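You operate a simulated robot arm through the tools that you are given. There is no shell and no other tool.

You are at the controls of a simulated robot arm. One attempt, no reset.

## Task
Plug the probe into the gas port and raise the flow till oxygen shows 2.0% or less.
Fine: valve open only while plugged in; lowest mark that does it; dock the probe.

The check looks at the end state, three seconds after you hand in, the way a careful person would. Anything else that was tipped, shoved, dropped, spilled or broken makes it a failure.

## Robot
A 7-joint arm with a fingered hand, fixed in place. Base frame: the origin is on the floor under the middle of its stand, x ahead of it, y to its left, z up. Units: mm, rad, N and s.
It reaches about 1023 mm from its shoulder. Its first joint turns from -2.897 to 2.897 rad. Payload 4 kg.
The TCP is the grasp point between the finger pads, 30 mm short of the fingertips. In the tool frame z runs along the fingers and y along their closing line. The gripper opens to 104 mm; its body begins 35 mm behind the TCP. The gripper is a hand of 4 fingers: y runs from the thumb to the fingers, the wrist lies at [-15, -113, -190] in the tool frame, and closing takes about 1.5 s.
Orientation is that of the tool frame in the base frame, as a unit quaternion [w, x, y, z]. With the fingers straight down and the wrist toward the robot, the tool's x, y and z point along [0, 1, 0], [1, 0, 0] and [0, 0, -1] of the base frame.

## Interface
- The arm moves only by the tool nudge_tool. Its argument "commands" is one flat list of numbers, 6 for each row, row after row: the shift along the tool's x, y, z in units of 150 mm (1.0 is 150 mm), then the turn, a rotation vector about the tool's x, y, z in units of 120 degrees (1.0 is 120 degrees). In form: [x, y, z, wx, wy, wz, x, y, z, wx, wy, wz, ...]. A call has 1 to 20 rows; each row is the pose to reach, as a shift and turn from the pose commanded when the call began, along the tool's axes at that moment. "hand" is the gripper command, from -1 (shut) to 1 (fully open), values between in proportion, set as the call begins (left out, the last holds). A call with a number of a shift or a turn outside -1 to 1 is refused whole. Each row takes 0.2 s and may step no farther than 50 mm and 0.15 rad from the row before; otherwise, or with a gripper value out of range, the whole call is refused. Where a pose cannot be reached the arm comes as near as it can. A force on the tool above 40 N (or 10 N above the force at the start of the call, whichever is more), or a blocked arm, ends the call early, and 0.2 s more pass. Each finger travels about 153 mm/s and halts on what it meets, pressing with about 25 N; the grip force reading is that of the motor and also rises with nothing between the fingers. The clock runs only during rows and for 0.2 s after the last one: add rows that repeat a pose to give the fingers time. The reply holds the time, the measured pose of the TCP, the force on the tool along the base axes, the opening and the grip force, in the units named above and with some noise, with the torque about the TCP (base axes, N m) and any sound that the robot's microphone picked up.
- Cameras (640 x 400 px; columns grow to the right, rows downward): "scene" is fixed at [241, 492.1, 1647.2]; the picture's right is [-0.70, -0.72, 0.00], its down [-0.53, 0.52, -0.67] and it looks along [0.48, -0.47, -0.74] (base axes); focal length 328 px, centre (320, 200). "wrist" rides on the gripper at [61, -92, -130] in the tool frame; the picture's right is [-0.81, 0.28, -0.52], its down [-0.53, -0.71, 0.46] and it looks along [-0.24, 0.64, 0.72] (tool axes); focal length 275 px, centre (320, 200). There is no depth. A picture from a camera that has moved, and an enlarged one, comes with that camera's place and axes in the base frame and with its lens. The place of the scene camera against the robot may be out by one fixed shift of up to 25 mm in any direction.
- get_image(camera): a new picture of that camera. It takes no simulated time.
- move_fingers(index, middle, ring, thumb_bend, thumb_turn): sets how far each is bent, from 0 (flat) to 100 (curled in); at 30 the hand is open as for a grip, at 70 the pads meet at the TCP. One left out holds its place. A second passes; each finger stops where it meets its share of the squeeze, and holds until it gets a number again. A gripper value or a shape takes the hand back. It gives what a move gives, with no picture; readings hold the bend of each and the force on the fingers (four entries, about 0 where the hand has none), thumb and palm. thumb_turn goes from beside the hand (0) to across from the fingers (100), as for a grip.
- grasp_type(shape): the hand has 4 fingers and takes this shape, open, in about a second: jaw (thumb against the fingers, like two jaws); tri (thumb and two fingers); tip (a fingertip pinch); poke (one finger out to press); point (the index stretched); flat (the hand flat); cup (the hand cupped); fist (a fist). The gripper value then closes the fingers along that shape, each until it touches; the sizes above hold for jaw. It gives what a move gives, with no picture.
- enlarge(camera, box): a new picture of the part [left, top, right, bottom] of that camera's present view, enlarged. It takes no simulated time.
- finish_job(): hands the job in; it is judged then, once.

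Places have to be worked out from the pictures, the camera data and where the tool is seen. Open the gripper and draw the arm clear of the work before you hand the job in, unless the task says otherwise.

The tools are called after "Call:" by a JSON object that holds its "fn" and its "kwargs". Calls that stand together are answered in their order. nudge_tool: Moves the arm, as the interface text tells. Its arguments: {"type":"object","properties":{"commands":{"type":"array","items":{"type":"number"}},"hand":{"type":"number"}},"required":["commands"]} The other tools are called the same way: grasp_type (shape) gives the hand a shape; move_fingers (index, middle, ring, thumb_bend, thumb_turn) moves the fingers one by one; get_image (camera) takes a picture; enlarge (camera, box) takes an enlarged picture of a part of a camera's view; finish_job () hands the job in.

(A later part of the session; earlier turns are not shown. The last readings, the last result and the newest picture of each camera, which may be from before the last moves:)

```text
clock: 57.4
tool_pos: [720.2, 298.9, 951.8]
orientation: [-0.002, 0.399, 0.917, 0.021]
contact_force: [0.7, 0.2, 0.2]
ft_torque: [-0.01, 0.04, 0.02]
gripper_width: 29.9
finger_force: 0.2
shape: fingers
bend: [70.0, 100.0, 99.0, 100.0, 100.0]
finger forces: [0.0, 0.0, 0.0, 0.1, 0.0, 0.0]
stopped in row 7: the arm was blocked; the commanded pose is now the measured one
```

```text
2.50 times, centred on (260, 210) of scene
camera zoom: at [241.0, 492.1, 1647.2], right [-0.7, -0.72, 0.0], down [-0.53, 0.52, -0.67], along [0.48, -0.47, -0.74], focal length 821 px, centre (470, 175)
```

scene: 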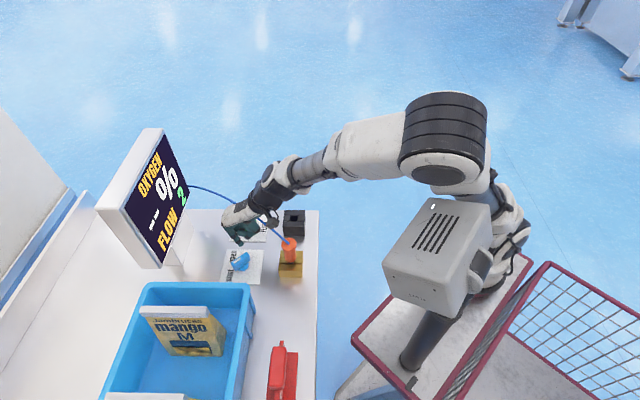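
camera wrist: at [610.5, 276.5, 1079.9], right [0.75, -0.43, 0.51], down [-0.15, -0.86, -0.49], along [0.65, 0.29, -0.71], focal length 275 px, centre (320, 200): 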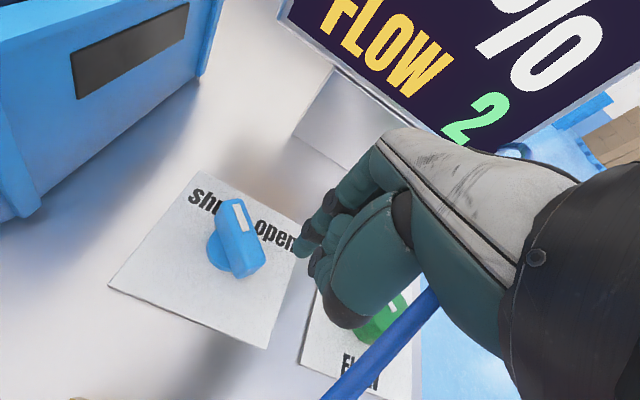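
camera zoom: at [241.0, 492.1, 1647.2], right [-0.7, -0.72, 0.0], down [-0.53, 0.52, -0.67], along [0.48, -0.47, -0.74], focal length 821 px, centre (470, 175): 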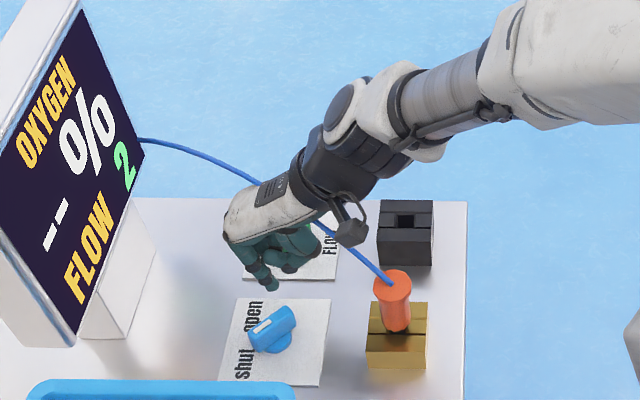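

The arm has folded into a different posture. I check whether the grey box near the shoulder has been touched, comparing it with earlier pictures.

Call:
{"fn": "enlarge", "kwargs": {"camera": "scene", "box": [340, 80, 560, 390]}}

Call:
{"fn": "enlarge", "kwargs": {"camera": "scene", "box": [370, 180, 530, 330]}}

```text
1.29 times, centred on (450, 235) of scene
camera zoom: at [241.0, 492.1, 1647.2], right [-0.7, -0.72, 0.0], down [-0.53, 0.52, -0.67], along [0.48, -0.47, -0.74], focal length 424 px, centre (152, 155)
```

zoom: 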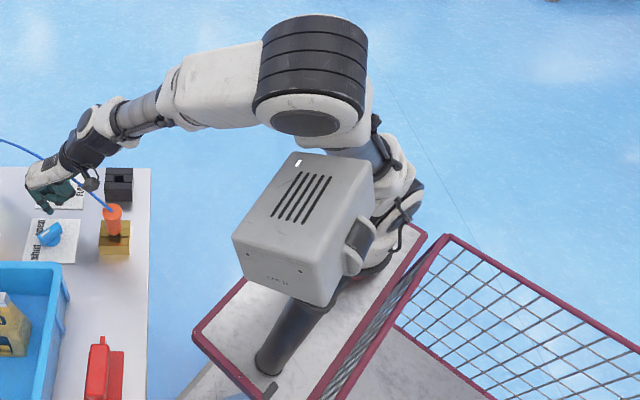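

```text
2.67 times, centred on (450, 255) of scene
camera zoom: at [241.0, 492.1, 1647.2], right [-0.7, -0.72, 0.0], down [-0.53, 0.52, -0.67], along [0.48, -0.47, -0.74], focal length 876 px, centre (-27, 53)
```

zoom: 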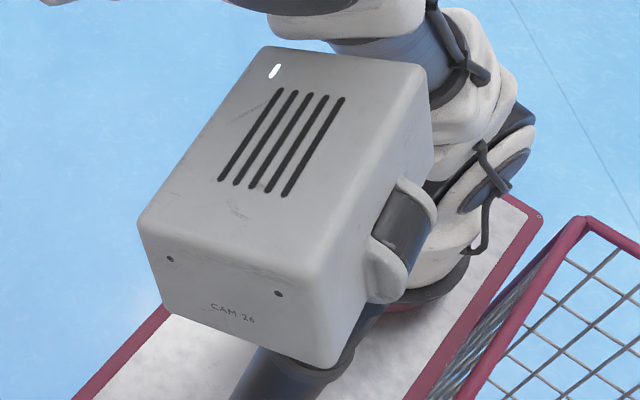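

The valve and probe look unchanged. The grey CAM head seems turned compared with the start, so the upper arm may come close to it in these low-yaw postures; I back straight up and return to the roomier yaw, then recheck it.

Call:
{"fn": "nudge_tool", "kwargs": {"commands": [0.004, 0.0075, -0.2, 0, 0, 0, 0.008, 0.015, -0.4, 0, 0, 0, 0.012, 0.0225, -0.6, 0, 0, 0, 0.016, 0.03, -0.8, 0, 0, 0, 0.016, 0.03, -0.8, 0, 0, 0]}}

Call:
{"fn": "get_image", "kwargs": {"camera": "scene"}}

```text
clock: 58.8
tool_pos: [725.6, 286.9, 1097.3]
orientation: [-0.017, 0.409, 0.911, 0.051]
contact_force: [-0.6, 0.2, 0.1]
ft_torque: [-0.01, 0.01, -0.01]
gripper_width: 29.8
finger_force: 0.2
shape: fingers
bend: [70.0, 100.0, 99.0, 100.0, 100.0]
finger forces: [0.0, 0.0, 0.1, 0.0, 0.1, 0.1]
stopped in row 5: the arm was blocked; the commanded pose is now the measured one
```

```text
taken
```

scene: 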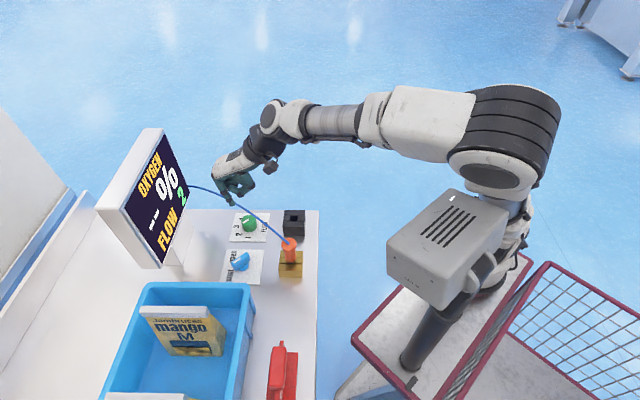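

The head moved back somewhat as the arm rose, and the arm again reports blocked. I look closely at where the upper arm is relative to that head.

Call:
{"fn": "enlarge", "kwargs": {"camera": "scene", "box": [370, 70, 580, 330]}}

Call:
{"fn": "nudge_tool", "kwargs": {"commands": [0, 0, 0, 0, 0, 0, 0, 0, 0, 0, 0, 0]}}

Call:
{"fn": "enlarge", "kwargs": {"camera": "scene", "box": [370, 70, 580, 330]}}

```text
1.54 times, centred on (475, 200) of scene
camera zoom: at [241.0, 492.1, 1647.2], right [-0.7, -0.72, 0.0], down [-0.53, 0.52, -0.67], along [0.48, -0.47, -0.74], focal length 505 px, centre (82, 200)
```

zoom: 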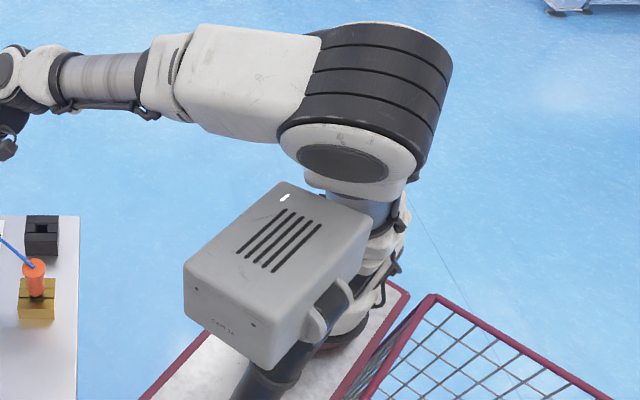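

```text
clock: 59.4
tool_pos: [726.4, 287.2, 1098.4]
orientation: [-0.017, 0.409, 0.911, 0.052]
contact_force: [-0.2, 0.5, 0.1]
ft_torque: [0.04, -0.01, -0.04]
gripper_width: 29.7
finger_force: 0.1
shape: fingers
bend: [70.0, 100.0, 99.0, 100.0, 100.0]
finger forces: [0.0, 0.0, 0.1, 0.0, 0.0, 0.2]
```

```text
1.54 times, centred on (475, 200) of scene
camera zoom: at [241.0, 492.1, 1647.2], right [-0.7, -0.72, 0.0], down [-0.53, 0.52, -0.67], along [0.48, -0.47, -0.74], focal length 505 px, centre (82, 200)
```

zoom: 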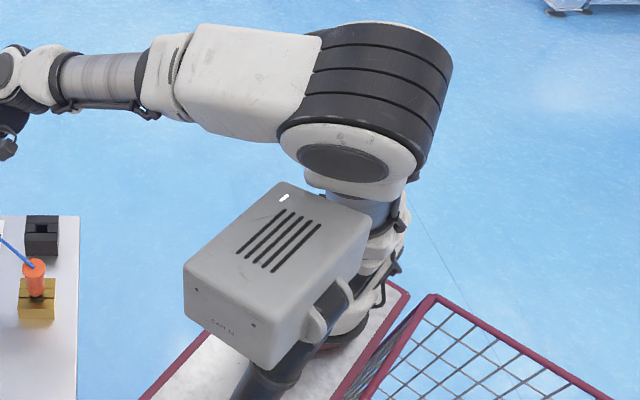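

The head looks like the robot's own tracking camera, not something struck; the "block" was a joint limit in that folded posture. I move up to the roomy yaw (100°), levelling the hand and shifting over to the valve's +y side at a safe height.

Call:
{"fn": "nudge_tool", "kwargs": {"commands": [0.0889, 0.0104, -0.0345, 0.0067, -0.0016, -0.0608, 0.1778, 0.0208, -0.069, 0.0133, -0.0031, -0.1215, 0.2666, 0.0311, -0.1035, 0.02, -0.0047, -0.1823, 0.3555, 0.0415, -0.138, 0.0267, -0.0063, -0.243, 0.4444, 0.0519, -0.1725, 0.0333, -0.0078, -0.3038, 0.5333, 0.0623, -0.207, 0.04, -0.0094, -0.3645, 0.6221, 0.0726, -0.2415, 0.0466, -0.0109, -0.4253, 0.711, 0.083, -0.276, 0.0533, -0.0125, -0.486, 0.711, 0.083, -0.276, 0.0533, -0.0125, -0.486]}}

Call:
{"fn": "get_image", "kwargs": {"camera": "scene"}}

Call:
{"fn": "get_image", "kwargs": {"camera": "wrist"}}

```text
clock: 61.4
tool_pos: [667.1, 363.6, 1158.1]
orientation: [0.003, -0.085, 0.996, 0.009]
contact_force: [-0.9, -0.7, -0.2]
ft_torque: [0.01, -0.01, 0.02]
gripper_width: 29.6
finger_force: 0.2
shape: fingers
bend: [70.0, 100.0, 99.0, 100.0, 100.0]
finger forces: [0.0, 0.1, 0.0, 0.1, 0.0, 0.0]
```

```text
taken
```

scene: 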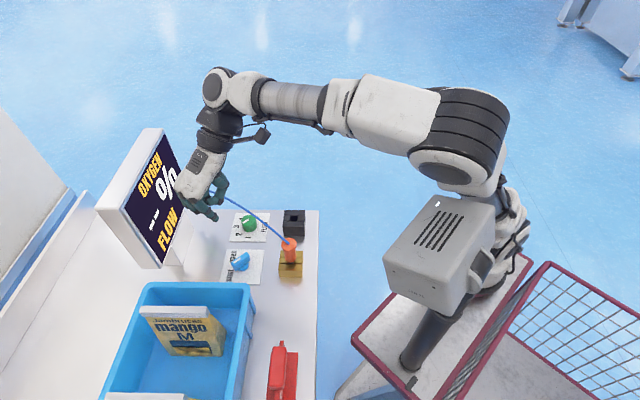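

```text
taken
camera wrist: at [623.3, 261.0, 1285.0], right [0.75, 0.4, 0.53], down [0.65, -0.6, -0.46], along [0.13, 0.69, -0.71], focal length 275 px, centre (320, 200)
```

wrist: 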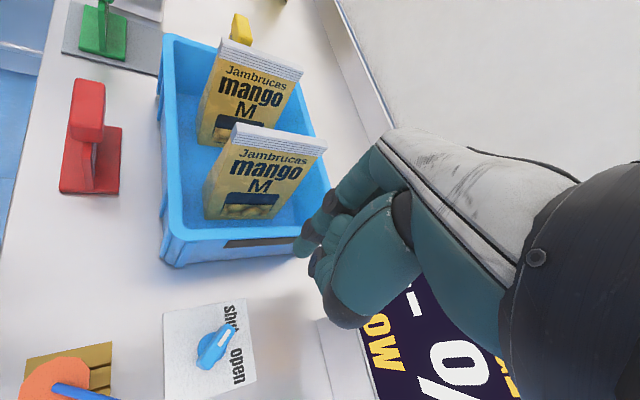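

The arm is ~12 mm off and its elbow has dropped next to the CAM head, so this posture is poor. I go back to the well-behaved pose above the port (elbow high) to recover before trying again.

Call:
{"fn": "nudge_tool", "kwargs": {"commands": [0.106, -0.13, -0.022, 0, 0, 0, 0.211, -0.261, -0.044, 0, 0, 0, 0.317, -0.391, -0.066, 0, 0, 0, 0.422, -0.521, -0.089, 0, 0, 0, 0.528, -0.652, -0.111, 0, 0, 0, 0.633, -0.782, -0.133, 0, 0, 0, 0.633, -0.782, -0.133, 0, 0, 0]}}

Call:
{"fn": "get_image", "kwargs": {"camera": "scene"}}

```text
clock: 63.0
tool_pos: [590.0, 235.6, 1167.9]
orientation: [0.0, -0.088, 0.996, -0.001]
contact_force: [-0.2, 0.5, 0.4]
ft_torque: [0.01, -0.02, -0.01]
gripper_width: 29.8
finger_force: 0.1
shape: fingers
bend: [70.0, 100.0, 99.0, 100.0, 100.0]
finger forces: [0.0, 0.0, 0.0, 0.0, 0.1, 0.0]
```

```text
taken
```

scene: 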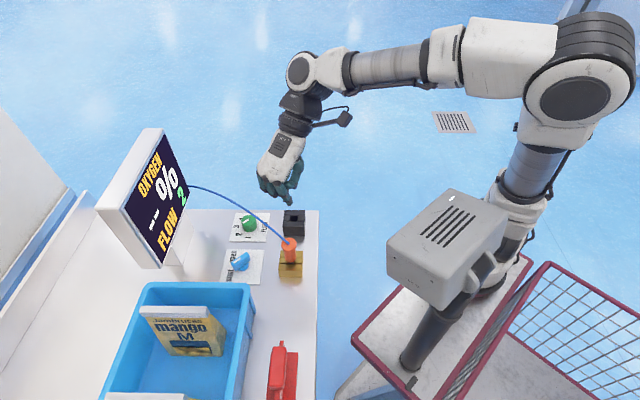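

Elbow is clear and the head is back in its neutral look. I retry with the hand at 110° yaw and 15° pitched so its rear rides above the cable, moving to a point above the bar's pointer side at TCP z≈1060.

Call:
{"fn": "nudge_tool", "kwargs": {"commands": [-0.106, 0.1245, 0.06, 0.0208, -0.0018, -0.0139, -0.211, 0.249, 0.12, 0.0417, -0.0036, -0.0278, -0.317, 0.3735, 0.24, 0.0625, -0.0055, -0.0417, -0.423, 0.498, 0.4, 0.0833, -0.0073, -0.0555, -0.528, 0.6225, 0.56, 0.1042, -0.0091, -0.0694, -0.634, 0.747, 0.72, 0.125, -0.0109, -0.0833, -0.634, 0.747, 0.72, 0.125, -0.0109, -0.0833]}}

Call:
{"fn": "get_image", "kwargs": {"camera": "scene"}}

Call:
{"fn": "get_image", "kwargs": {"camera": "wrist"}}

```text
clock: 64.5
tool_pos: [680.7, 341.5, 1141.6]
orientation: [0.047, -0.151, 0.986, -0.056]
contact_force: [1.5, 1.1, -0.8]
ft_torque: [-0.03, 0.04, -0.02]
gripper_width: 29.8
finger_force: 0.0
shape: fingers
bend: [70.0, 100.0, 99.0, 100.0, 100.0]
finger forces: [0.0, 0.0, 0.1, 0.0, 0.0, 0.0]
stopped in row 7: the arm was blocked; the commanded pose is now the measured one
```

```text
taken
```

scene: 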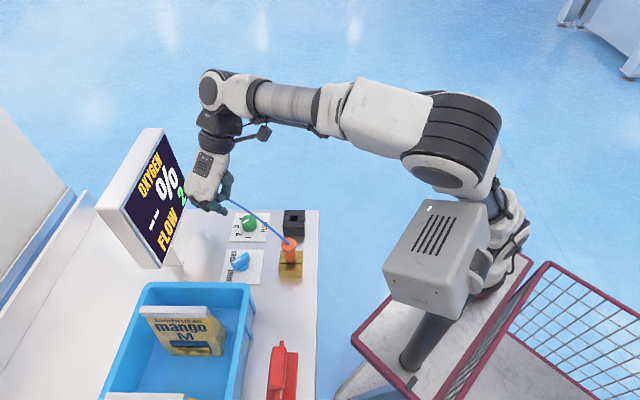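

```text
taken
camera wrist: at [635.9, 247.3, 1275.7], right [0.63, 0.56, 0.54], down [0.77, -0.56, -0.32], along [0.12, 0.62, -0.78], focal length 275 px, centre (320, 200)
```

wrist: 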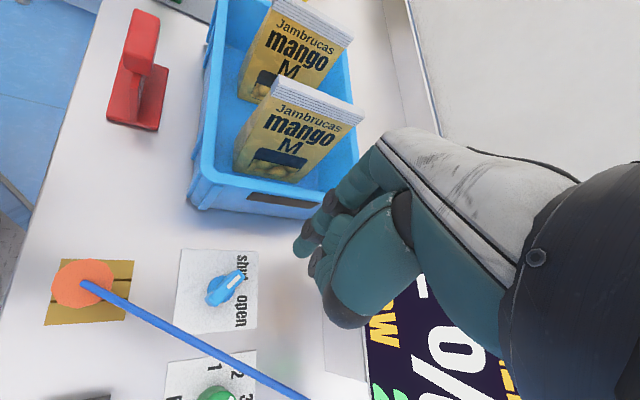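

Blocked again by the same low-elbow posture. I retreat toward the dock side, where the arm had plenty of room, to restore a high elbow.

Call:
{"fn": "nudge_tool", "kwargs": {"commands": [0.056, -0.179, 0.005, 0, 0, 0, 0.111, -0.357, 0.01, 0, 0, 0, 0.167, -0.536, 0.014, 0, 0, 0, 0.222, -0.714, 0.019, 0, 0, 0, 0.278, -0.893, 0.024, 0, 0, 0, 0.278, -0.893, 0.024, 0, 0, 0]}}

Call:
{"fn": "get_image", "kwargs": {"camera": "scene"}}

```text
clock: 65.9
tool_pos: [678.7, 202.4, 1146.9]
orientation: [0.044, -0.154, 0.985, -0.062]
contact_force: [0.6, 0.0, -0.7]
ft_torque: [0.0, 0.01, 0.0]
gripper_width: 29.7
finger_force: 0.0
shape: fingers
bend: [70.0, 100.0, 99.0, 100.0, 100.0]
finger forces: [0.0, 0.0, 0.1, 0.1, 0.0, 0.0]
```

```text
taken
```

scene: 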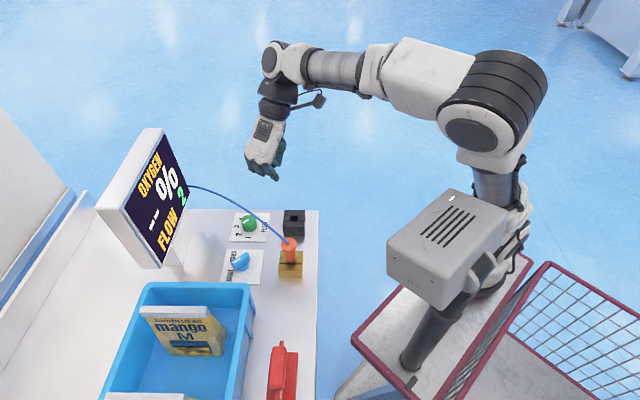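

The head is neutral again and the elbow is moderately high. I turn the hand on to about 145°, which puts the wrist farther from that head, and check how the elbow responds.

Call:
{"fn": "nudge_tool", "kwargs": {"commands": [0, 0, 0, -0.0048, -0.0079, -0.0627, 0, 0, 0, -0.0096, -0.0158, -0.1254, 0, 0, 0, -0.0144, -0.0236, -0.188, 0, 0, 0, -0.0192, -0.0315, -0.2507, 0, 0, 0, -0.024, -0.0394, -0.3134, 0, 0, 0, -0.024, -0.0394, -0.3134]}}

Call:
{"fn": "get_image", "kwargs": {"camera": "scene"}}

```text
clock: 67.3
tool_pos: [679.0, 201.8, 1146.2]
orientation: [0.059, -0.467, 0.881, -0.042]
contact_force: [-0.6, -0.3, 0.4]
ft_torque: [0.0, -0.01, -0.01]
gripper_width: 29.8
finger_force: 0.0
shape: fingers
bend: [70.0, 100.0, 99.0, 100.0, 100.0]
finger forces: [0.0, 0.1, 0.0, 0.0, 0.0, 0.1]
```

```text
taken
```

scene: 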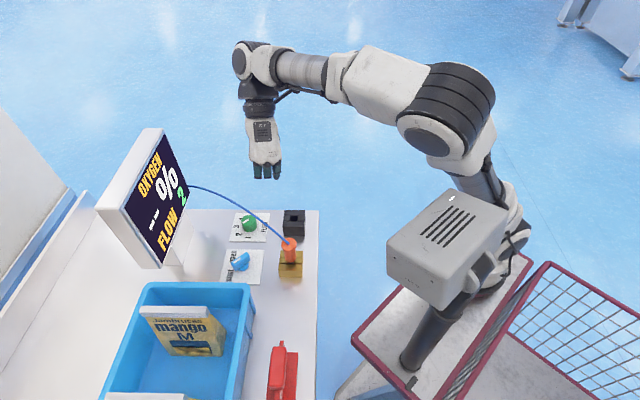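

The elbow follows the hand's yaw, and its swivel drifted during my earlier detour. I level the hand and run the reverse detour here in open space: turn clockwise here, then shift right, turn back, and return.

Call:
{"fn": "nudge_tool", "kwargs": {"commands": [0, 0, 0, -0.0309, 0.0155, 0, 0, 0, 0, -0.0617, 0.0309, 0, 0, 0, 0, -0.0617, 0.0309, 0]}}

Call:
{"fn": "nudge_tool", "kwargs": {"commands": [0, 0, 0, 0, 0, 0.07, 0, 0, 0, 0, 0, 0.14, 0, 0, 0, 0, 0, 0.21, 0, 0, 0, 0, 0, 0.28, 0, 0, 0, 0, 0, 0.35, 0, 0, 0, 0, 0, 0.42, 0, 0, 0, 0, 0, 0.49, 0, 0, 0, 0, 0, 0.56, 0, 0, 0, 0, 0, 0.63, 0, 0, 0, 0, 0, 0.7, 0, 0, 0, 0, 0, 0.77, 0, 0, 0, 0, 0, 0.833, 0, 0, 0, 0, 0, 0.833]}}

Call:
{"fn": "get_image", "kwargs": {"camera": "scene"}}

```text
clock: 68.1
tool_pos: [678.5, 203.6, 1145.8]
orientation: [0.0, -0.468, 0.884, 0.0]
contact_force: [-0.4, 0.2, 0.2]
ft_torque: [-0.01, 0.01, 0.01]
gripper_width: 29.5
finger_force: 0.1
shape: fingers
bend: [70.0, 100.0, 99.0, 100.0, 100.0]
finger forces: [0.0, 0.0, 0.1, 0.0, 0.0, 0.0]
```

```text
clock: 70.9
tool_pos: [678.6, 203.7, 1146.4]
orientation: [0.0, 0.376, 0.927, 0.0]
contact_force: [-0.6, 0.3, 0.4]
ft_torque: [-0.01, 0.02, -0.02]
gripper_width: 29.6
finger_force: 0.1
shape: fingers
bend: [70.0, 100.0, 99.0, 100.0, 100.0]
finger forces: [0.0, 0.1, 0.0, 0.0, 0.1, 0.1]
```

```text
taken
```

scene: 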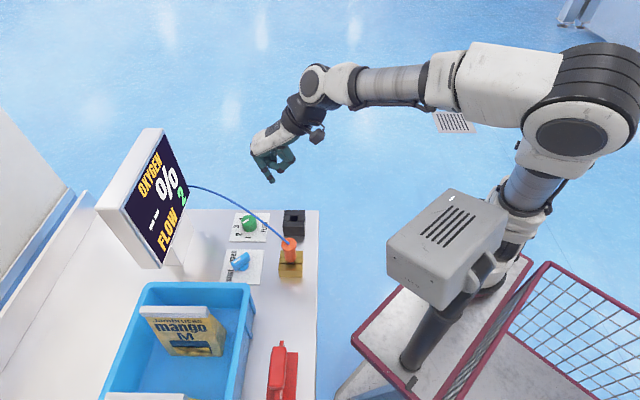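

Poses here are exact. I continue the reverse detour: on to 0°, shift back-right, then turn back up to 110°.

Call:
{"fn": "nudge_tool", "kwargs": {"commands": [0, 0, 0, 0, 0, 0.064, 0, 0, 0, 0, 0, 0.128, 0, 0, 0, 0, 0, 0.192, 0, 0, 0, 0, 0, 0.256, 0, 0, 0, 0, 0, 0.32, 0, 0, 0, 0, 0, 0.383, 0, 0, 0, 0, 0, 0.383]}}

Call:
{"fn": "nudge_tool", "kwargs": {"commands": [-0.164, -0.117, 0, 0, 0, 0, -0.328, -0.235, 0, 0, 0, 0, -0.492, -0.352, 0, 0, 0, 0, -0.656, -0.47, 0, 0, 0, 0, -0.82, -0.587, 0, 0, 0, 0, -0.82, -0.587, 0, 0, 0, 0]}}

Call:
{"fn": "nudge_tool", "kwargs": {"commands": [0, 0, 0, 0, 0, -0.07, 0, 0, 0, 0, 0, -0.14, 0, 0, 0, 0, 0, -0.21, 0, 0, 0, 0, 0, -0.28, 0, 0, 0, 0, 0, -0.35, 0, 0, 0, 0, 0, -0.42, 0, 0, 0, 0, 0, -0.49, 0, 0, 0, 0, 0, -0.56, 0, 0, 0, 0, 0, -0.63, 0, 0, 0, 0, 0, -0.7, 0, 0, 0, 0, 0, -0.77, 0, 0, 0, 0, 0, -0.84, 0, 0, 0, 0, 0, -0.917, 0, 0, 0, 0, 0, -0.917]}}

Call:
{"fn": "get_image", "kwargs": {"camera": "scene"}}

```text
clock: 72.5
tool_pos: [679.1, 201.5, 1147.0]
orientation: [-0.001, 0.708, 0.706, 0.001]
contact_force: [0.3, -0.3, -0.1]
ft_torque: [0.02, 0.01, -0.01]
gripper_width: 29.6
finger_force: 0.1
shape: fingers
bend: [70.0, 100.0, 99.0, 100.0, 100.0]
finger forces: [0.0, 0.1, 0.0, 0.0, 0.0, 0.0]
```

```text
clock: 73.9
tool_pos: [590.6, 78.9, 1145.4]
orientation: [0.0, 0.708, 0.706, 0.0]
contact_force: [-0.3, 1.0, 0.1]
ft_torque: [0.02, 0.02, -0.03]
gripper_width: 29.9
finger_force: 0.0
shape: fingers
bend: [70.0, 100.0, 99.0, 100.0, 100.0]
finger forces: [0.0, 0.0, 0.0, 0.0, 0.1, 0.1]
```

```text
refused: row 13 steps farther than a row can; nothing moved
```

```text
taken
```

scene: 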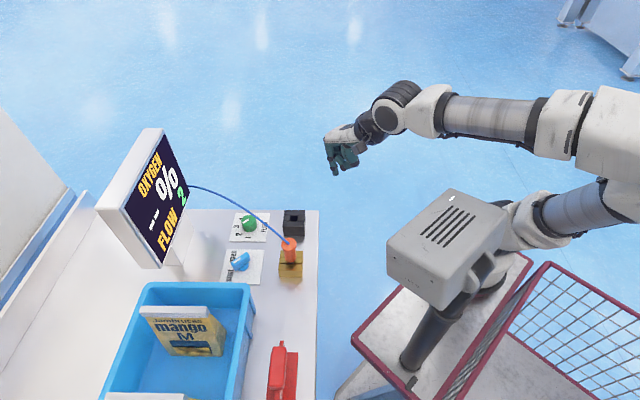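

The third call was refused for one oversized step; the elbow is now well to the right. I redo the counter-clockwise turn in even steps.

Call:
{"fn": "nudge_tool", "kwargs": {"commands": [0, 0, 0, 0, 0, -0.0655, 0, 0, 0, 0, 0, -0.131, 0, 0, 0, 0, 0, -0.1965, 0, 0, 0, 0, 0, -0.262, 0, 0, 0, 0, 0, -0.3275, 0, 0, 0, 0, 0, -0.393, 0, 0, 0, 0, 0, -0.4585, 0, 0, 0, 0, 0, -0.524, 0, 0, 0, 0, 0, -0.5895, 0, 0, 0, 0, 0, -0.655, 0, 0, 0, 0, 0, -0.7205, 0, 0, 0, 0, 0, -0.786, 0, 0, 0, 0, 0, -0.8515, 0, 0, 0, 0, 0, -0.917, 0, 0, 0, 0, 0, -0.917]}}

Call:
{"fn": "get_image", "kwargs": {"camera": "scene"}}

```text
clock: 77.1
tool_pos: [591.6, 79.2, 1146.6]
orientation: [0.0, -0.174, 0.985, 0.0]
contact_force: [-0.2, -0.4, 0.9]
ft_torque: [-0.01, -0.01, 0.03]
gripper_width: 29.8
finger_force: 0.0
shape: fingers
bend: [70.0, 100.0, 99.0, 100.0, 100.0]
finger forces: [0.0, 0.1, 0.1, 0.0, 0.0, 0.0]
```

```text
taken
```

scene: 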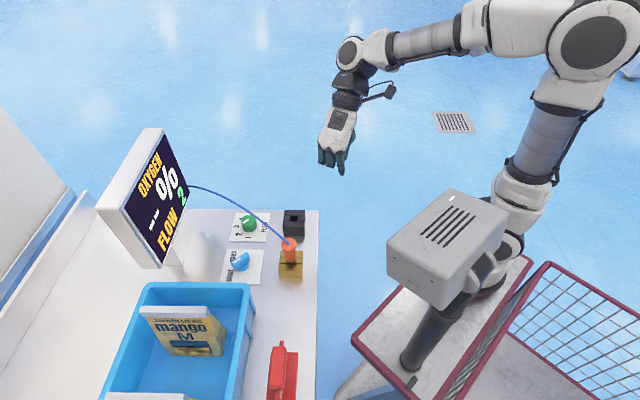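

Elbow high and to the right now. I translate toward the valve at this yaw in two legs, watching the posture.

Call:
{"fn": "nudge_tool", "kwargs": {"commands": [-0.163, 0.112, 0, 0, 0, 0, -0.326, 0.225, 0, 0, 0, 0, -0.489, 0.337, 0, 0, 0, 0, -0.652, 0.45, 0, 0, 0, 0, -0.815, 0.562, 0, 0, 0, 0, -0.815, 0.562, 0, 0, 0, 0]}}

Call:
{"fn": "nudge_tool", "kwargs": {"commands": [-0.042, 0.167, 0, 0, 0, 0, -0.085, 0.334, 0, 0, 0, 0, -0.127, 0.501, 0, 0, 0, 0, -0.169, 0.668, 0, 0, 0, 0, -0.169, 0.668, 0, 0, 0, 0]}}

Call:
{"fn": "get_image", "kwargs": {"camera": "scene"}}

```text
clock: 78.5
tool_pos: [675.8, 202.3, 1147.9]
orientation: [0.0, -0.173, 0.985, 0.0]
contact_force: [0.0, -0.1, 0.0]
ft_torque: [0.03, 0.0, 0.02]
gripper_width: 29.9
finger_force: 0.1
shape: fingers
bend: [70.0, 100.0, 99.0, 100.0, 100.0]
finger forces: [0.0, 0.0, 0.1, 0.1, 0.0, 0.1]
```

```text
clock: 79.7
tool_pos: [666.1, 303.6, 1145.7]
orientation: [0.0, -0.172, 0.985, 0.0]
contact_force: [0.1, 1.3, 0.5]
ft_torque: [-0.03, -0.01, -0.03]
gripper_width: 29.7
finger_force: 0.1
shape: fingers
bend: [70.0, 100.0, 99.0, 100.0, 100.0]
finger forces: [0.0, 0.0, 0.0, 0.1, 0.1, 0.1]
```

```text
taken
```

scene: 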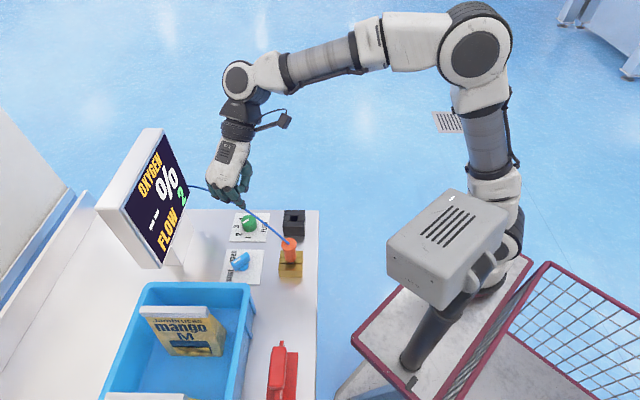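

The posture is now good (elbow high, head untouched, pose exact). I move on above the bar's pointer side, pitching the hand 15° and descending to TCP z≈1060.

Call:
{"fn": "nudge_tool", "kwargs": {"commands": [-0.03, 0.0935, 0.143, 0.031, 0, 0, -0.061, 0.187, 0.286, 0.0625, 0, 0, -0.092, 0.28, 0.43, 0.094, 0, 0, -0.122, 0.374, 0.573, 0.125, 0, 0, -0.122, 0.374, 0.573, 0.125, 0, 0]}}

Call:
{"fn": "get_image", "kwargs": {"camera": "scene"}}

Call:
{"fn": "get_image", "kwargs": {"camera": "wrist"}}

```text
clock: 80.9
tool_pos: [664.6, 363.4, 1060.1]
orientation: [0.023, -0.172, 0.976, -0.128]
contact_force: [0.3, -0.1, -0.2]
ft_torque: [-0.01, 0.0, 0.01]
gripper_width: 29.9
finger_force: 0.0
shape: fingers
bend: [70.0, 100.0, 99.0, 100.0, 100.0]
finger forces: [0.0, 0.1, 0.0, 0.0, 0.0, 0.1]
```

```text
taken
```

scene: 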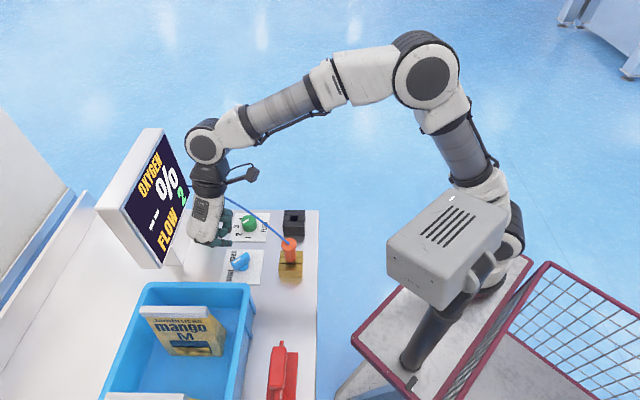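

```text
taken
camera wrist: at [627.2, 289.8, 1209.0], right [0.63, 0.65, 0.43], down [0.78, -0.58, -0.25], along [0.08, 0.49, -0.87], focal length 275 px, centre (320, 200)
```

wrist: 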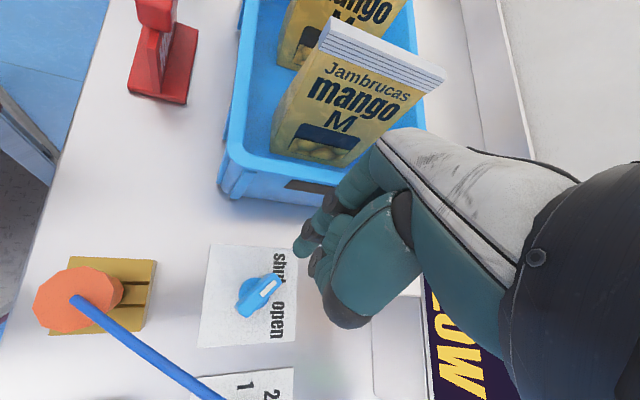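

Pose exact again and the index tip sits above the start point beside the bar. I descend straight down 98 mm, to the fingertip ≈ 20 mm above the bar's top, and check alignment.

Call:
{"fn": "nudge_tool", "kwargs": {"commands": [0, 0.042, 0.1575, 0, 0, 0, 0, 0.084, 0.315, 0, 0, 0, 0, 0.126, 0.4725, 0, 0, 0, 0, 0.1684, 0.63, 0, 0, 0, 0, 0.1684, 0.63, 0, 0, 0]}}

Call:
{"fn": "get_image", "kwargs": {"camera": "scene"}}

Call:
{"fn": "enlarge", "kwargs": {"camera": "wrist", "box": [190, 190, 370, 350]}}

Call:
{"fn": "enlarge", "kwargs": {"camera": "scene", "box": [195, 195, 275, 290]}}

```text
clock: 82.1
tool_pos: [665.2, 363.2, 962.8]
orientation: [0.023, -0.17, 0.977, -0.129]
contact_force: [-0.6, 0.0, -0.3]
ft_torque: [0.0, -0.05, 0.03]
gripper_width: 30.0
finger_force: 0.1
shape: fingers
bend: [70.0, 100.0, 99.0, 100.0, 100.0]
finger forces: [0.1, 0.0, 0.1, 0.0, 0.0, 0.1]
```

```text
taken
```

scene: 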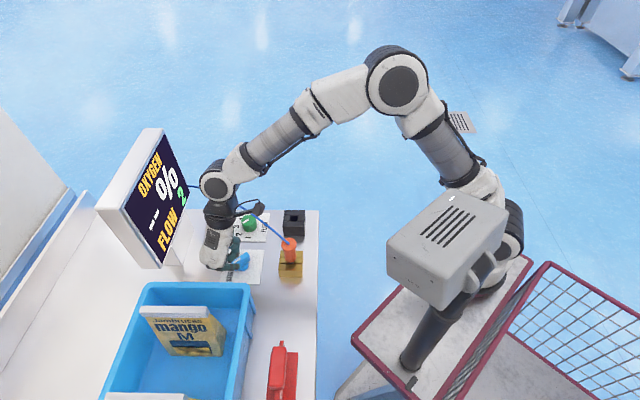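

```text
2.50 times, centred on (280, 270) of wrist
camera zoom: at [627.9, 291.0, 1111.3], right [0.63, 0.65, 0.43], down [0.78, -0.58, -0.25], along [0.08, 0.49, -0.87], focal length 688 px, centre (420, 25)
```

zoom: 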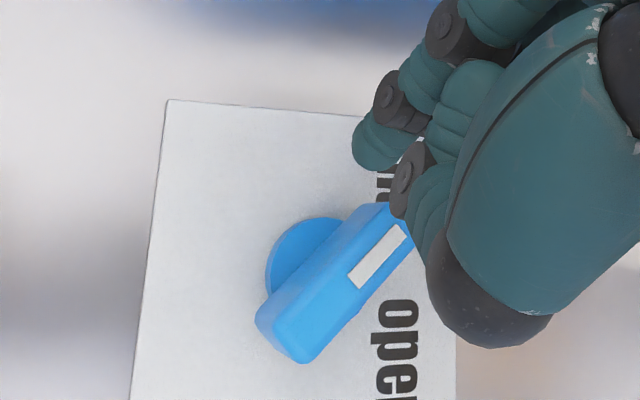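

```text
4.21 times, centred on (235, 242) of scene
camera zoom: at [241.0, 492.1, 1647.2], right [-0.7, -0.72, 0.0], down [-0.53, 0.52, -0.67], along [0.48, -0.47, -0.74], focal length 1383 px, centre (678, 21)
```

zoom: 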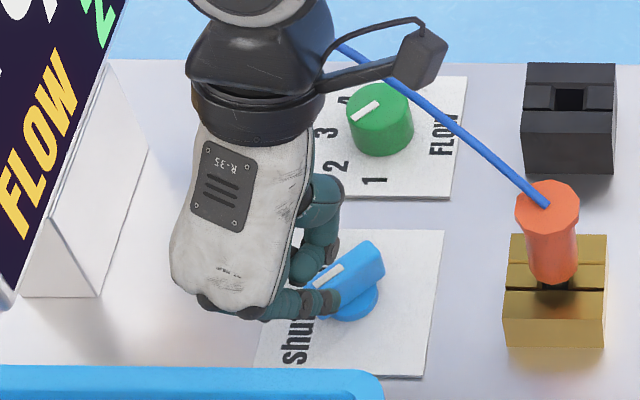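

Everything clear; bar runs from (685,311) to (687,356), centre ≈ (688,335). I lower the fingertip 31 mm beside it (to z≈900).

Call:
{"fn": "nudge_tool", "kwargs": {"commands": [0, 0.018, 0.066, 0, 0, 0, 0, 0.036, 0.133, 0, 0, 0, 0, 0.0533, 0.1993, 0, 0, 0, 0, 0.0533, 0.1993, 0, 0, 0]}}

Call:
{"fn": "enlarge", "kwargs": {"camera": "wrist", "box": [190, 190, 370, 350]}}

Call:
{"fn": "enlarge", "kwargs": {"camera": "scene", "box": [195, 195, 275, 290]}}

```text
clock: 83.1
tool_pos: [663.8, 363.1, 931.0]
orientation: [0.023, -0.172, 0.976, -0.129]
contact_force: [0.3, -1.2, -0.2]
ft_torque: [0.0, 0.02, -0.01]
gripper_width: 29.7
finger_force: 0.1
shape: fingers
bend: [70.0, 100.0, 99.0, 100.0, 100.0]
finger forces: [0.0, 0.1, 0.0, 0.1, 0.1, 0.0]
```

```text
2.50 times, centred on (280, 270) of wrist
camera zoom: at [627.0, 291.1, 1080.4], right [0.63, 0.65, 0.43], down [0.78, -0.58, -0.26], along [0.08, 0.49, -0.87], focal length 688 px, centre (420, 25)
```

zoom: 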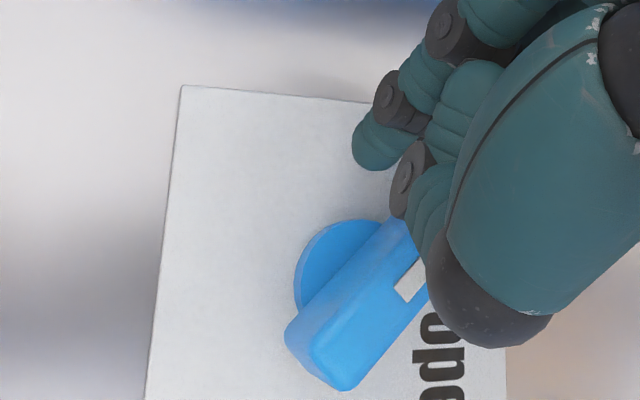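

```text
4.21 times, centred on (235, 242) of scene
camera zoom: at [241.0, 492.1, 1647.2], right [-0.7, -0.72, 0.0], down [-0.53, 0.52, -0.67], along [0.48, -0.47, -0.74], focal length 1383 px, centre (678, 21)
```

zoom: 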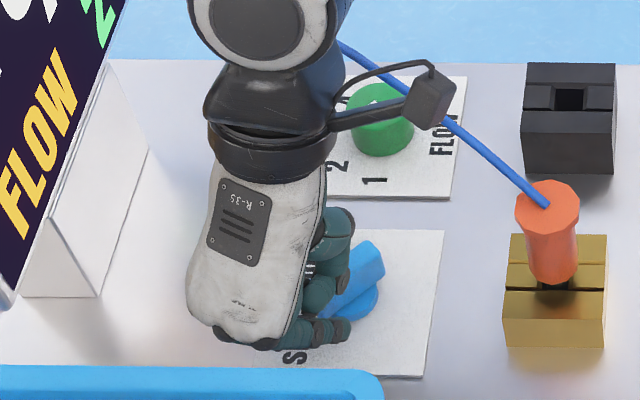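

Fingertip is beside the bar with no contact. I push the pointer end along its arc, first about 30°, and check.

Call:
{"fn": "nudge_tool", "kwargs": {"commands": [-0.025, -0.0136, 0.0037, 0, 0, 0, -0.05, -0.0272, 0.0073, 0, 0, 0, -0.069, -0.0206, 0.0056, 0, 0, 0, -0.0882, -0.0139, 0.0038, 0, 0, 0, -0.109, -0.0125, 0.0034, 0, 0, 0, -0.129, -0.0111, 0.0031, 0, 0, 0, -0.129, -0.0111, 0.0031, 0, 0, 0]}}

Call:
{"fn": "enlarge", "kwargs": {"camera": "wrist", "box": [190, 190, 370, 350]}}

Call:
{"fn": "enlarge", "kwargs": {"camera": "scene", "box": [195, 195, 275, 290]}}

```text
clock: 84.7
tool_pos: [683.6, 367.3, 931.9]
orientation: [0.023, -0.17, 0.977, -0.129]
contact_force: [-1.3, -1.4, -0.2]
ft_torque: [-0.02, 0.0, -0.04]
gripper_width: 29.8
finger_force: 0.6
shape: fingers
bend: [70.0, 100.0, 99.0, 100.0, 100.0]
finger forces: [0.8, 0.1, 0.1, 0.0, 0.0, 0.1]
```

```text
2.50 times, centred on (280, 270) of wrist
camera zoom: at [645.9, 295.1, 1080.2], right [0.63, 0.65, 0.43], down [0.78, -0.58, -0.25], along [0.08, 0.49, -0.87], focal length 688 px, centre (420, 25)
```

zoom: 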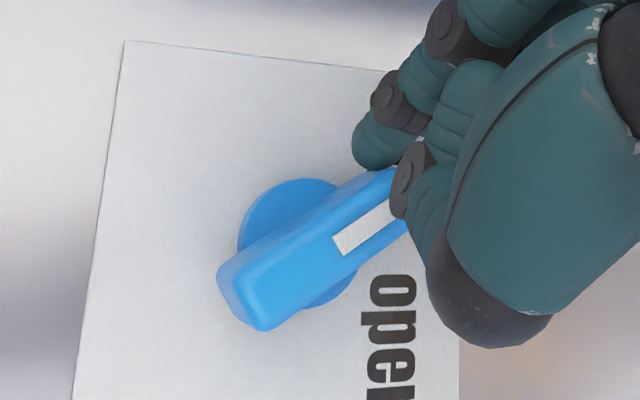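

```text
4.21 times, centred on (235, 242) of scene
camera zoom: at [241.0, 492.1, 1647.2], right [-0.7, -0.72, 0.0], down [-0.53, 0.52, -0.67], along [0.48, -0.47, -0.74], focal length 1383 px, centre (678, 21)
```

zoom: 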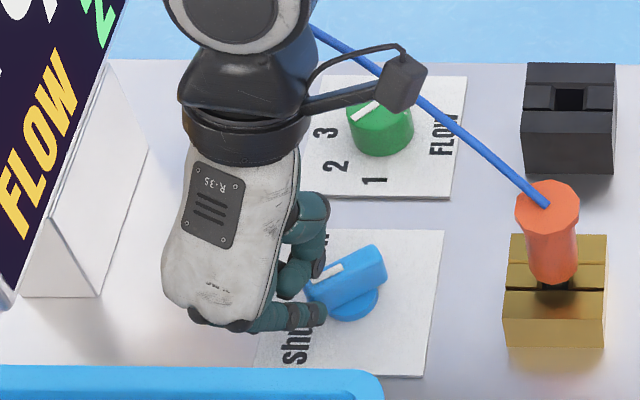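

The bar is turning freely (about 15–20° so far, under 2 N). I continue along the arc.

Call:
{"fn": "nudge_tool", "kwargs": {"commands": [-0.02, -0.0038, 0.001, 0, 0, 0, -0.0396, -0.0077, 0.0021, 0, 0, 0, -0.058, -0.0163, 0.0044, 0, 0, 0, -0.0763, -0.0248, 0.0067, 0, 0, 0, -0.0917, -0.0377, 0.0101, 0, 0, 0, -0.107, -0.0507, 0.0136, 0, 0, 0, -0.107, -0.0507, 0.0136, 0, 0, 0]}}

Call:
{"fn": "enlarge", "kwargs": {"camera": "wrist", "box": [190, 190, 370, 350]}}

Call:
{"fn": "enlarge", "kwargs": {"camera": "scene", "box": [195, 195, 275, 290]}}

```text
clock: 86.3
tool_pos: [701.9, 365.8, 932.4]
orientation: [0.023, -0.172, 0.976, -0.129]
contact_force: [-2.0, 0.6, -0.3]
ft_torque: [0.0, 0.02, -0.03]
gripper_width: 30.2
finger_force: 0.7
shape: fingers
bend: [70.0, 100.0, 99.0, 100.0, 100.0]
finger forces: [1.0, 0.0, 0.0, 0.0, 0.1, 0.1]
```

```text
2.50 times, centred on (280, 270) of wrist
camera zoom: at [663.5, 293.7, 1080.5], right [0.63, 0.65, 0.43], down [0.78, -0.58, -0.25], along [0.08, 0.49, -0.87], focal length 688 px, centre (420, 25)
```

zoom: 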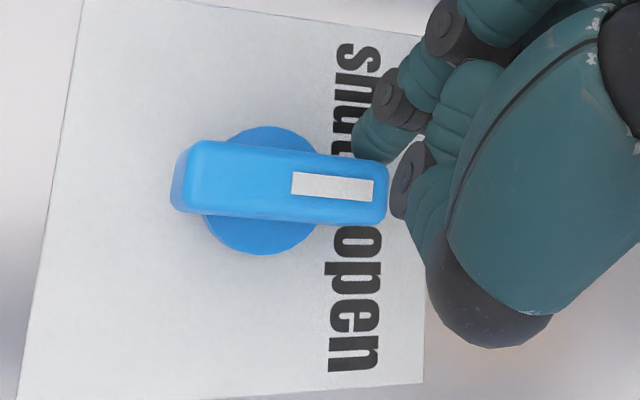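

```text
4.21 times, centred on (235, 242) of scene
camera zoom: at [241.0, 492.1, 1647.2], right [-0.7, -0.72, 0.0], down [-0.53, 0.52, -0.67], along [0.48, -0.47, -0.74], focal length 1383 px, centre (678, 21)
```

zoom: 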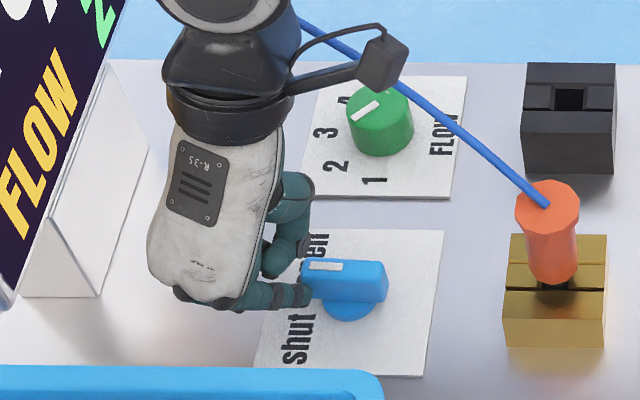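

The bar is at about 41°, halfway, with the fingertip on its side near the pointer end. I now push mostly toward −y to carry it round to "open".

Call:
{"fn": "nudge_tool", "kwargs": {"commands": [-0.0065, -0.0211, 0.0057, 0, 0, 0, -0.0131, -0.0423, 0.0113, 0, 0, 0, -0.021, -0.0629, 0.0168, 0, 0, 0, -0.0288, -0.0835, 0.0223, 0, 0, 0, -0.0288, -0.0835, 0.0223, 0, 0, 0]}}

Call:
{"fn": "enlarge", "kwargs": {"camera": "wrist", "box": [190, 190, 370, 350]}}

Call:
{"fn": "enlarge", "kwargs": {"camera": "scene", "box": [195, 195, 275, 290]}}

```text
clock: 87.5
tool_pos: [710.0, 354.9, 931.6]
orientation: [0.023, -0.171, 0.977, -0.128]
contact_force: [0.5, 2.2, 1.1]
ft_torque: [0.06, -0.02, -0.01]
gripper_width: 30.5
finger_force: 0.9
shape: fingers
bend: [70.0, 100.0, 99.0, 100.0, 100.0]
finger forces: [1.7, 0.0, 0.1, 0.0, 0.0, 0.0]
```

```text
2.50 times, centred on (280, 270) of wrist
camera zoom: at [672.4, 283.3, 1080.5], right [0.63, 0.65, 0.43], down [0.78, -0.58, -0.25], along [0.08, 0.49, -0.87], focal length 688 px, centre (420, 25)
```

zoom: 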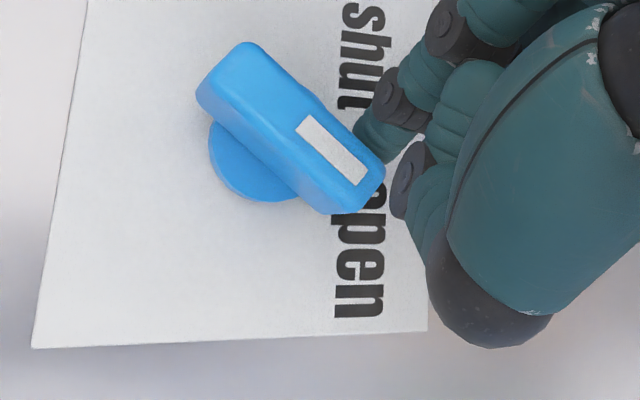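

```text
4.21 times, centred on (235, 242) of scene
camera zoom: at [241.0, 492.1, 1647.2], right [-0.7, -0.72, 0.0], down [-0.53, 0.52, -0.67], along [0.48, -0.47, -0.74], focal length 1383 px, centre (678, 21)
```

zoom: 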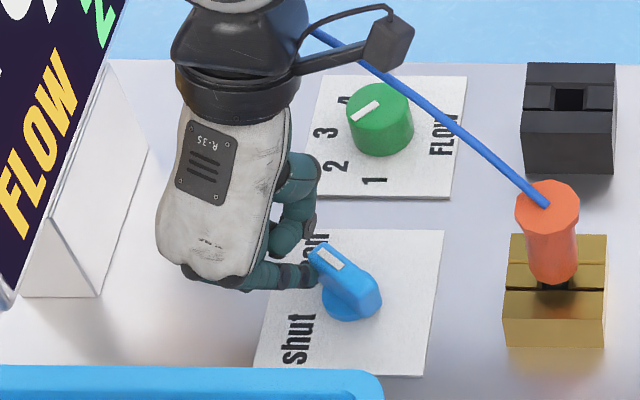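

The bar now points about along +x, to "open". I check the display.

Call:
{"fn": "enlarge", "kwargs": {"camera": "scene", "box": [90, 120, 200, 280]}}

Call:
{"fn": "enlarge", "kwargs": {"camera": "scene", "box": [215, 235, 275, 290]}}

```text
2.50 times, centred on (145, 200) of scene
camera zoom: at [241.0, 492.1, 1647.2], right [-0.7, -0.72, 0.0], down [-0.53, 0.52, -0.67], along [0.48, -0.47, -0.74], focal length 821 px, centre (758, 200)
```

zoom: 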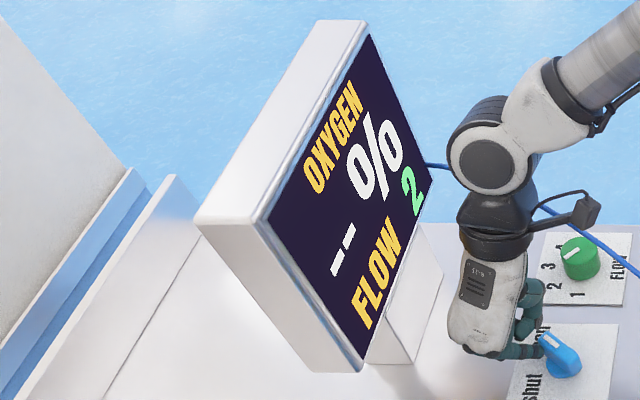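

```text
7.27 times, centred on (245, 262) of scene
camera zoom: at [241.0, 492.1, 1647.2], right [-0.7, -0.72, 0.0], down [-0.53, 0.52, -0.67], along [0.48, -0.47, -0.74], focal length 2388 px, centre (866, -254)
```

zoom: 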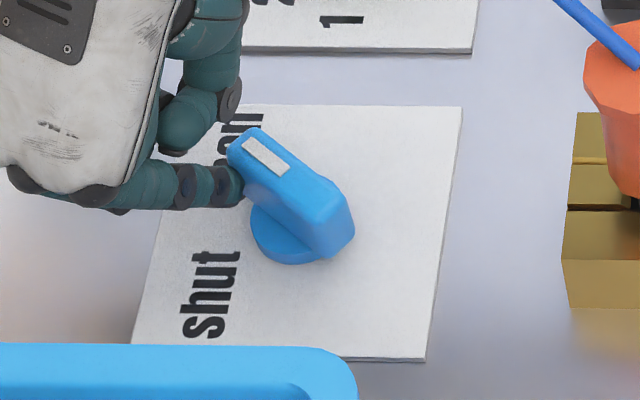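

Still "--". It may need the last few degrees or a moment to respond; I push 3 mm further and wait.

Call:
{"fn": "nudge_tool", "kwargs": {"commands": [-0.0005, -0.0109, 0.003, 0, 0, 0, -0.001, -0.0218, 0.006, 0, 0, 0, -0.001, -0.0218, 0.006, 0, 0, 0, -0.001, -0.0218, 0.006, 0, 0, 0, -0.001, -0.0218, 0.006, 0, 0, 0]}}

Call:
{"fn": "enlarge", "kwargs": {"camera": "scene", "box": [90, 120, 200, 280]}}

Call:
{"fn": "enlarge", "kwargs": {"camera": "scene", "box": [215, 235, 275, 290]}}

Call:
{"fn": "enlarge", "kwargs": {"camera": "wrist", "box": [190, 190, 370, 350]}}

```text
clock: 88.7
tool_pos: [711.4, 352.2, 932.7]
orientation: [0.023, -0.171, 0.977, -0.129]
contact_force: [1.7, 3.5, 0.6]
ft_torque: [0.06, -0.04, -0.02]
gripper_width: 30.9
finger_force: 1.7
shape: fingers
bend: [70.0, 100.0, 99.0, 100.0, 100.0]
finger forces: [3.7, 0.0, 0.1, 0.0, 0.0, 0.1]
```

```text
2.50 times, centred on (145, 200) of scene
camera zoom: at [241.0, 492.1, 1647.2], right [-0.7, -0.72, 0.0], down [-0.53, 0.52, -0.67], along [0.48, -0.47, -0.74], focal length 821 px, centre (758, 200)
```

zoom: 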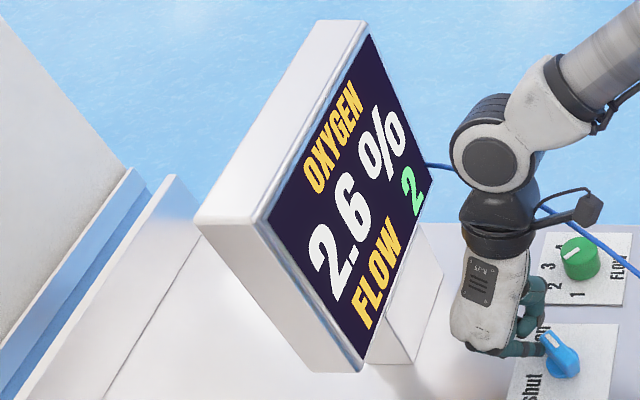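

```text
7.27 times, centred on (245, 262) of scene
camera zoom: at [241.0, 492.1, 1647.2], right [-0.7, -0.72, 0.0], down [-0.53, 0.52, -0.67], along [0.48, -0.47, -0.74], focal length 2388 px, centre (866, -254)
```

zoom: 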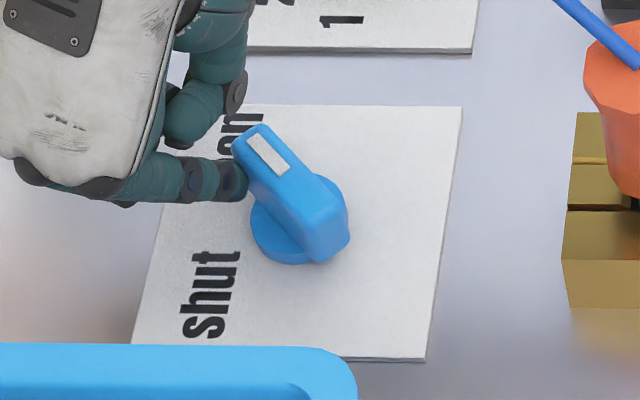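

```text
2.50 times, centred on (280, 270) of wrist
camera zoom: at [673.2, 280.2, 1080.6], right [0.63, 0.65, 0.43], down [0.78, -0.58, -0.25], along [0.08, 0.49, -0.87], focal length 688 px, centre (420, 25)
```

zoom: 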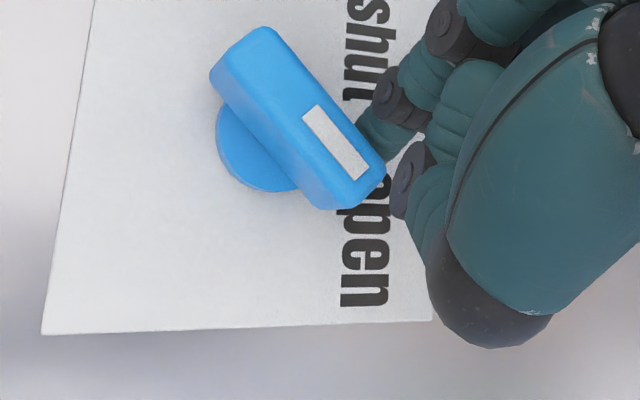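

The display now reads OXYGEN 2.6 % at FLOW 2: the probe is recognised and the valve is open. I wait with the hand still to see whether the reading settles.

Call:
{"fn": "nudge_tool", "kwargs": {"commands": [0, 0, 0, 0, 0, 0, 0, 0, 0, 0, 0, 0, 0, 0, 0, 0, 0, 0, 0, 0, 0, 0, 0, 0, 0, 0, 0, 0, 0, 0, 0, 0, 0, 0, 0, 0, 0, 0, 0, 0, 0, 0, 0, 0, 0, 0, 0, 0, 0, 0, 0, 0, 0, 0, 0, 0, 0, 0, 0, 0]}}

Call:
{"fn": "enlarge", "kwargs": {"camera": "scene", "box": [90, 120, 200, 280]}}

```text
clock: 90.9
tool_pos: [710.8, 352.6, 932.2]
orientation: [0.022, -0.172, 0.977, -0.128]
contact_force: [2.3, 4.6, 0.5]
ft_torque: [0.07, -0.09, 0.0]
gripper_width: 30.7
finger_force: 2.3
shape: fingers
bend: [70.0, 100.0, 99.0, 100.0, 100.0]
finger forces: [3.9, 0.0, 0.0, 0.1, 0.0, 0.1]
```

```text
2.50 times, centred on (145, 200) of scene
camera zoom: at [241.0, 492.1, 1647.2], right [-0.7, -0.72, 0.0], down [-0.53, 0.52, -0.67], along [0.48, -0.47, -0.74], focal length 821 px, centre (758, 200)
```

zoom: 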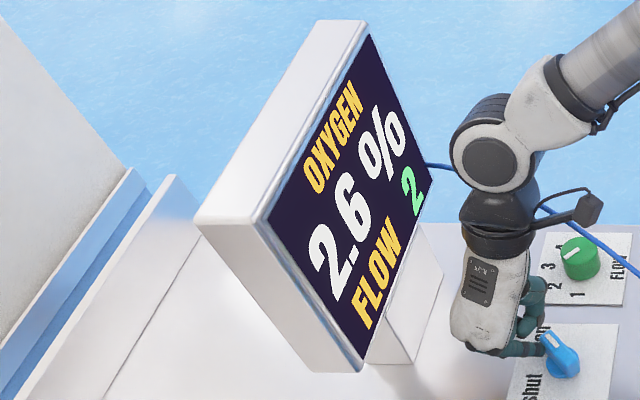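

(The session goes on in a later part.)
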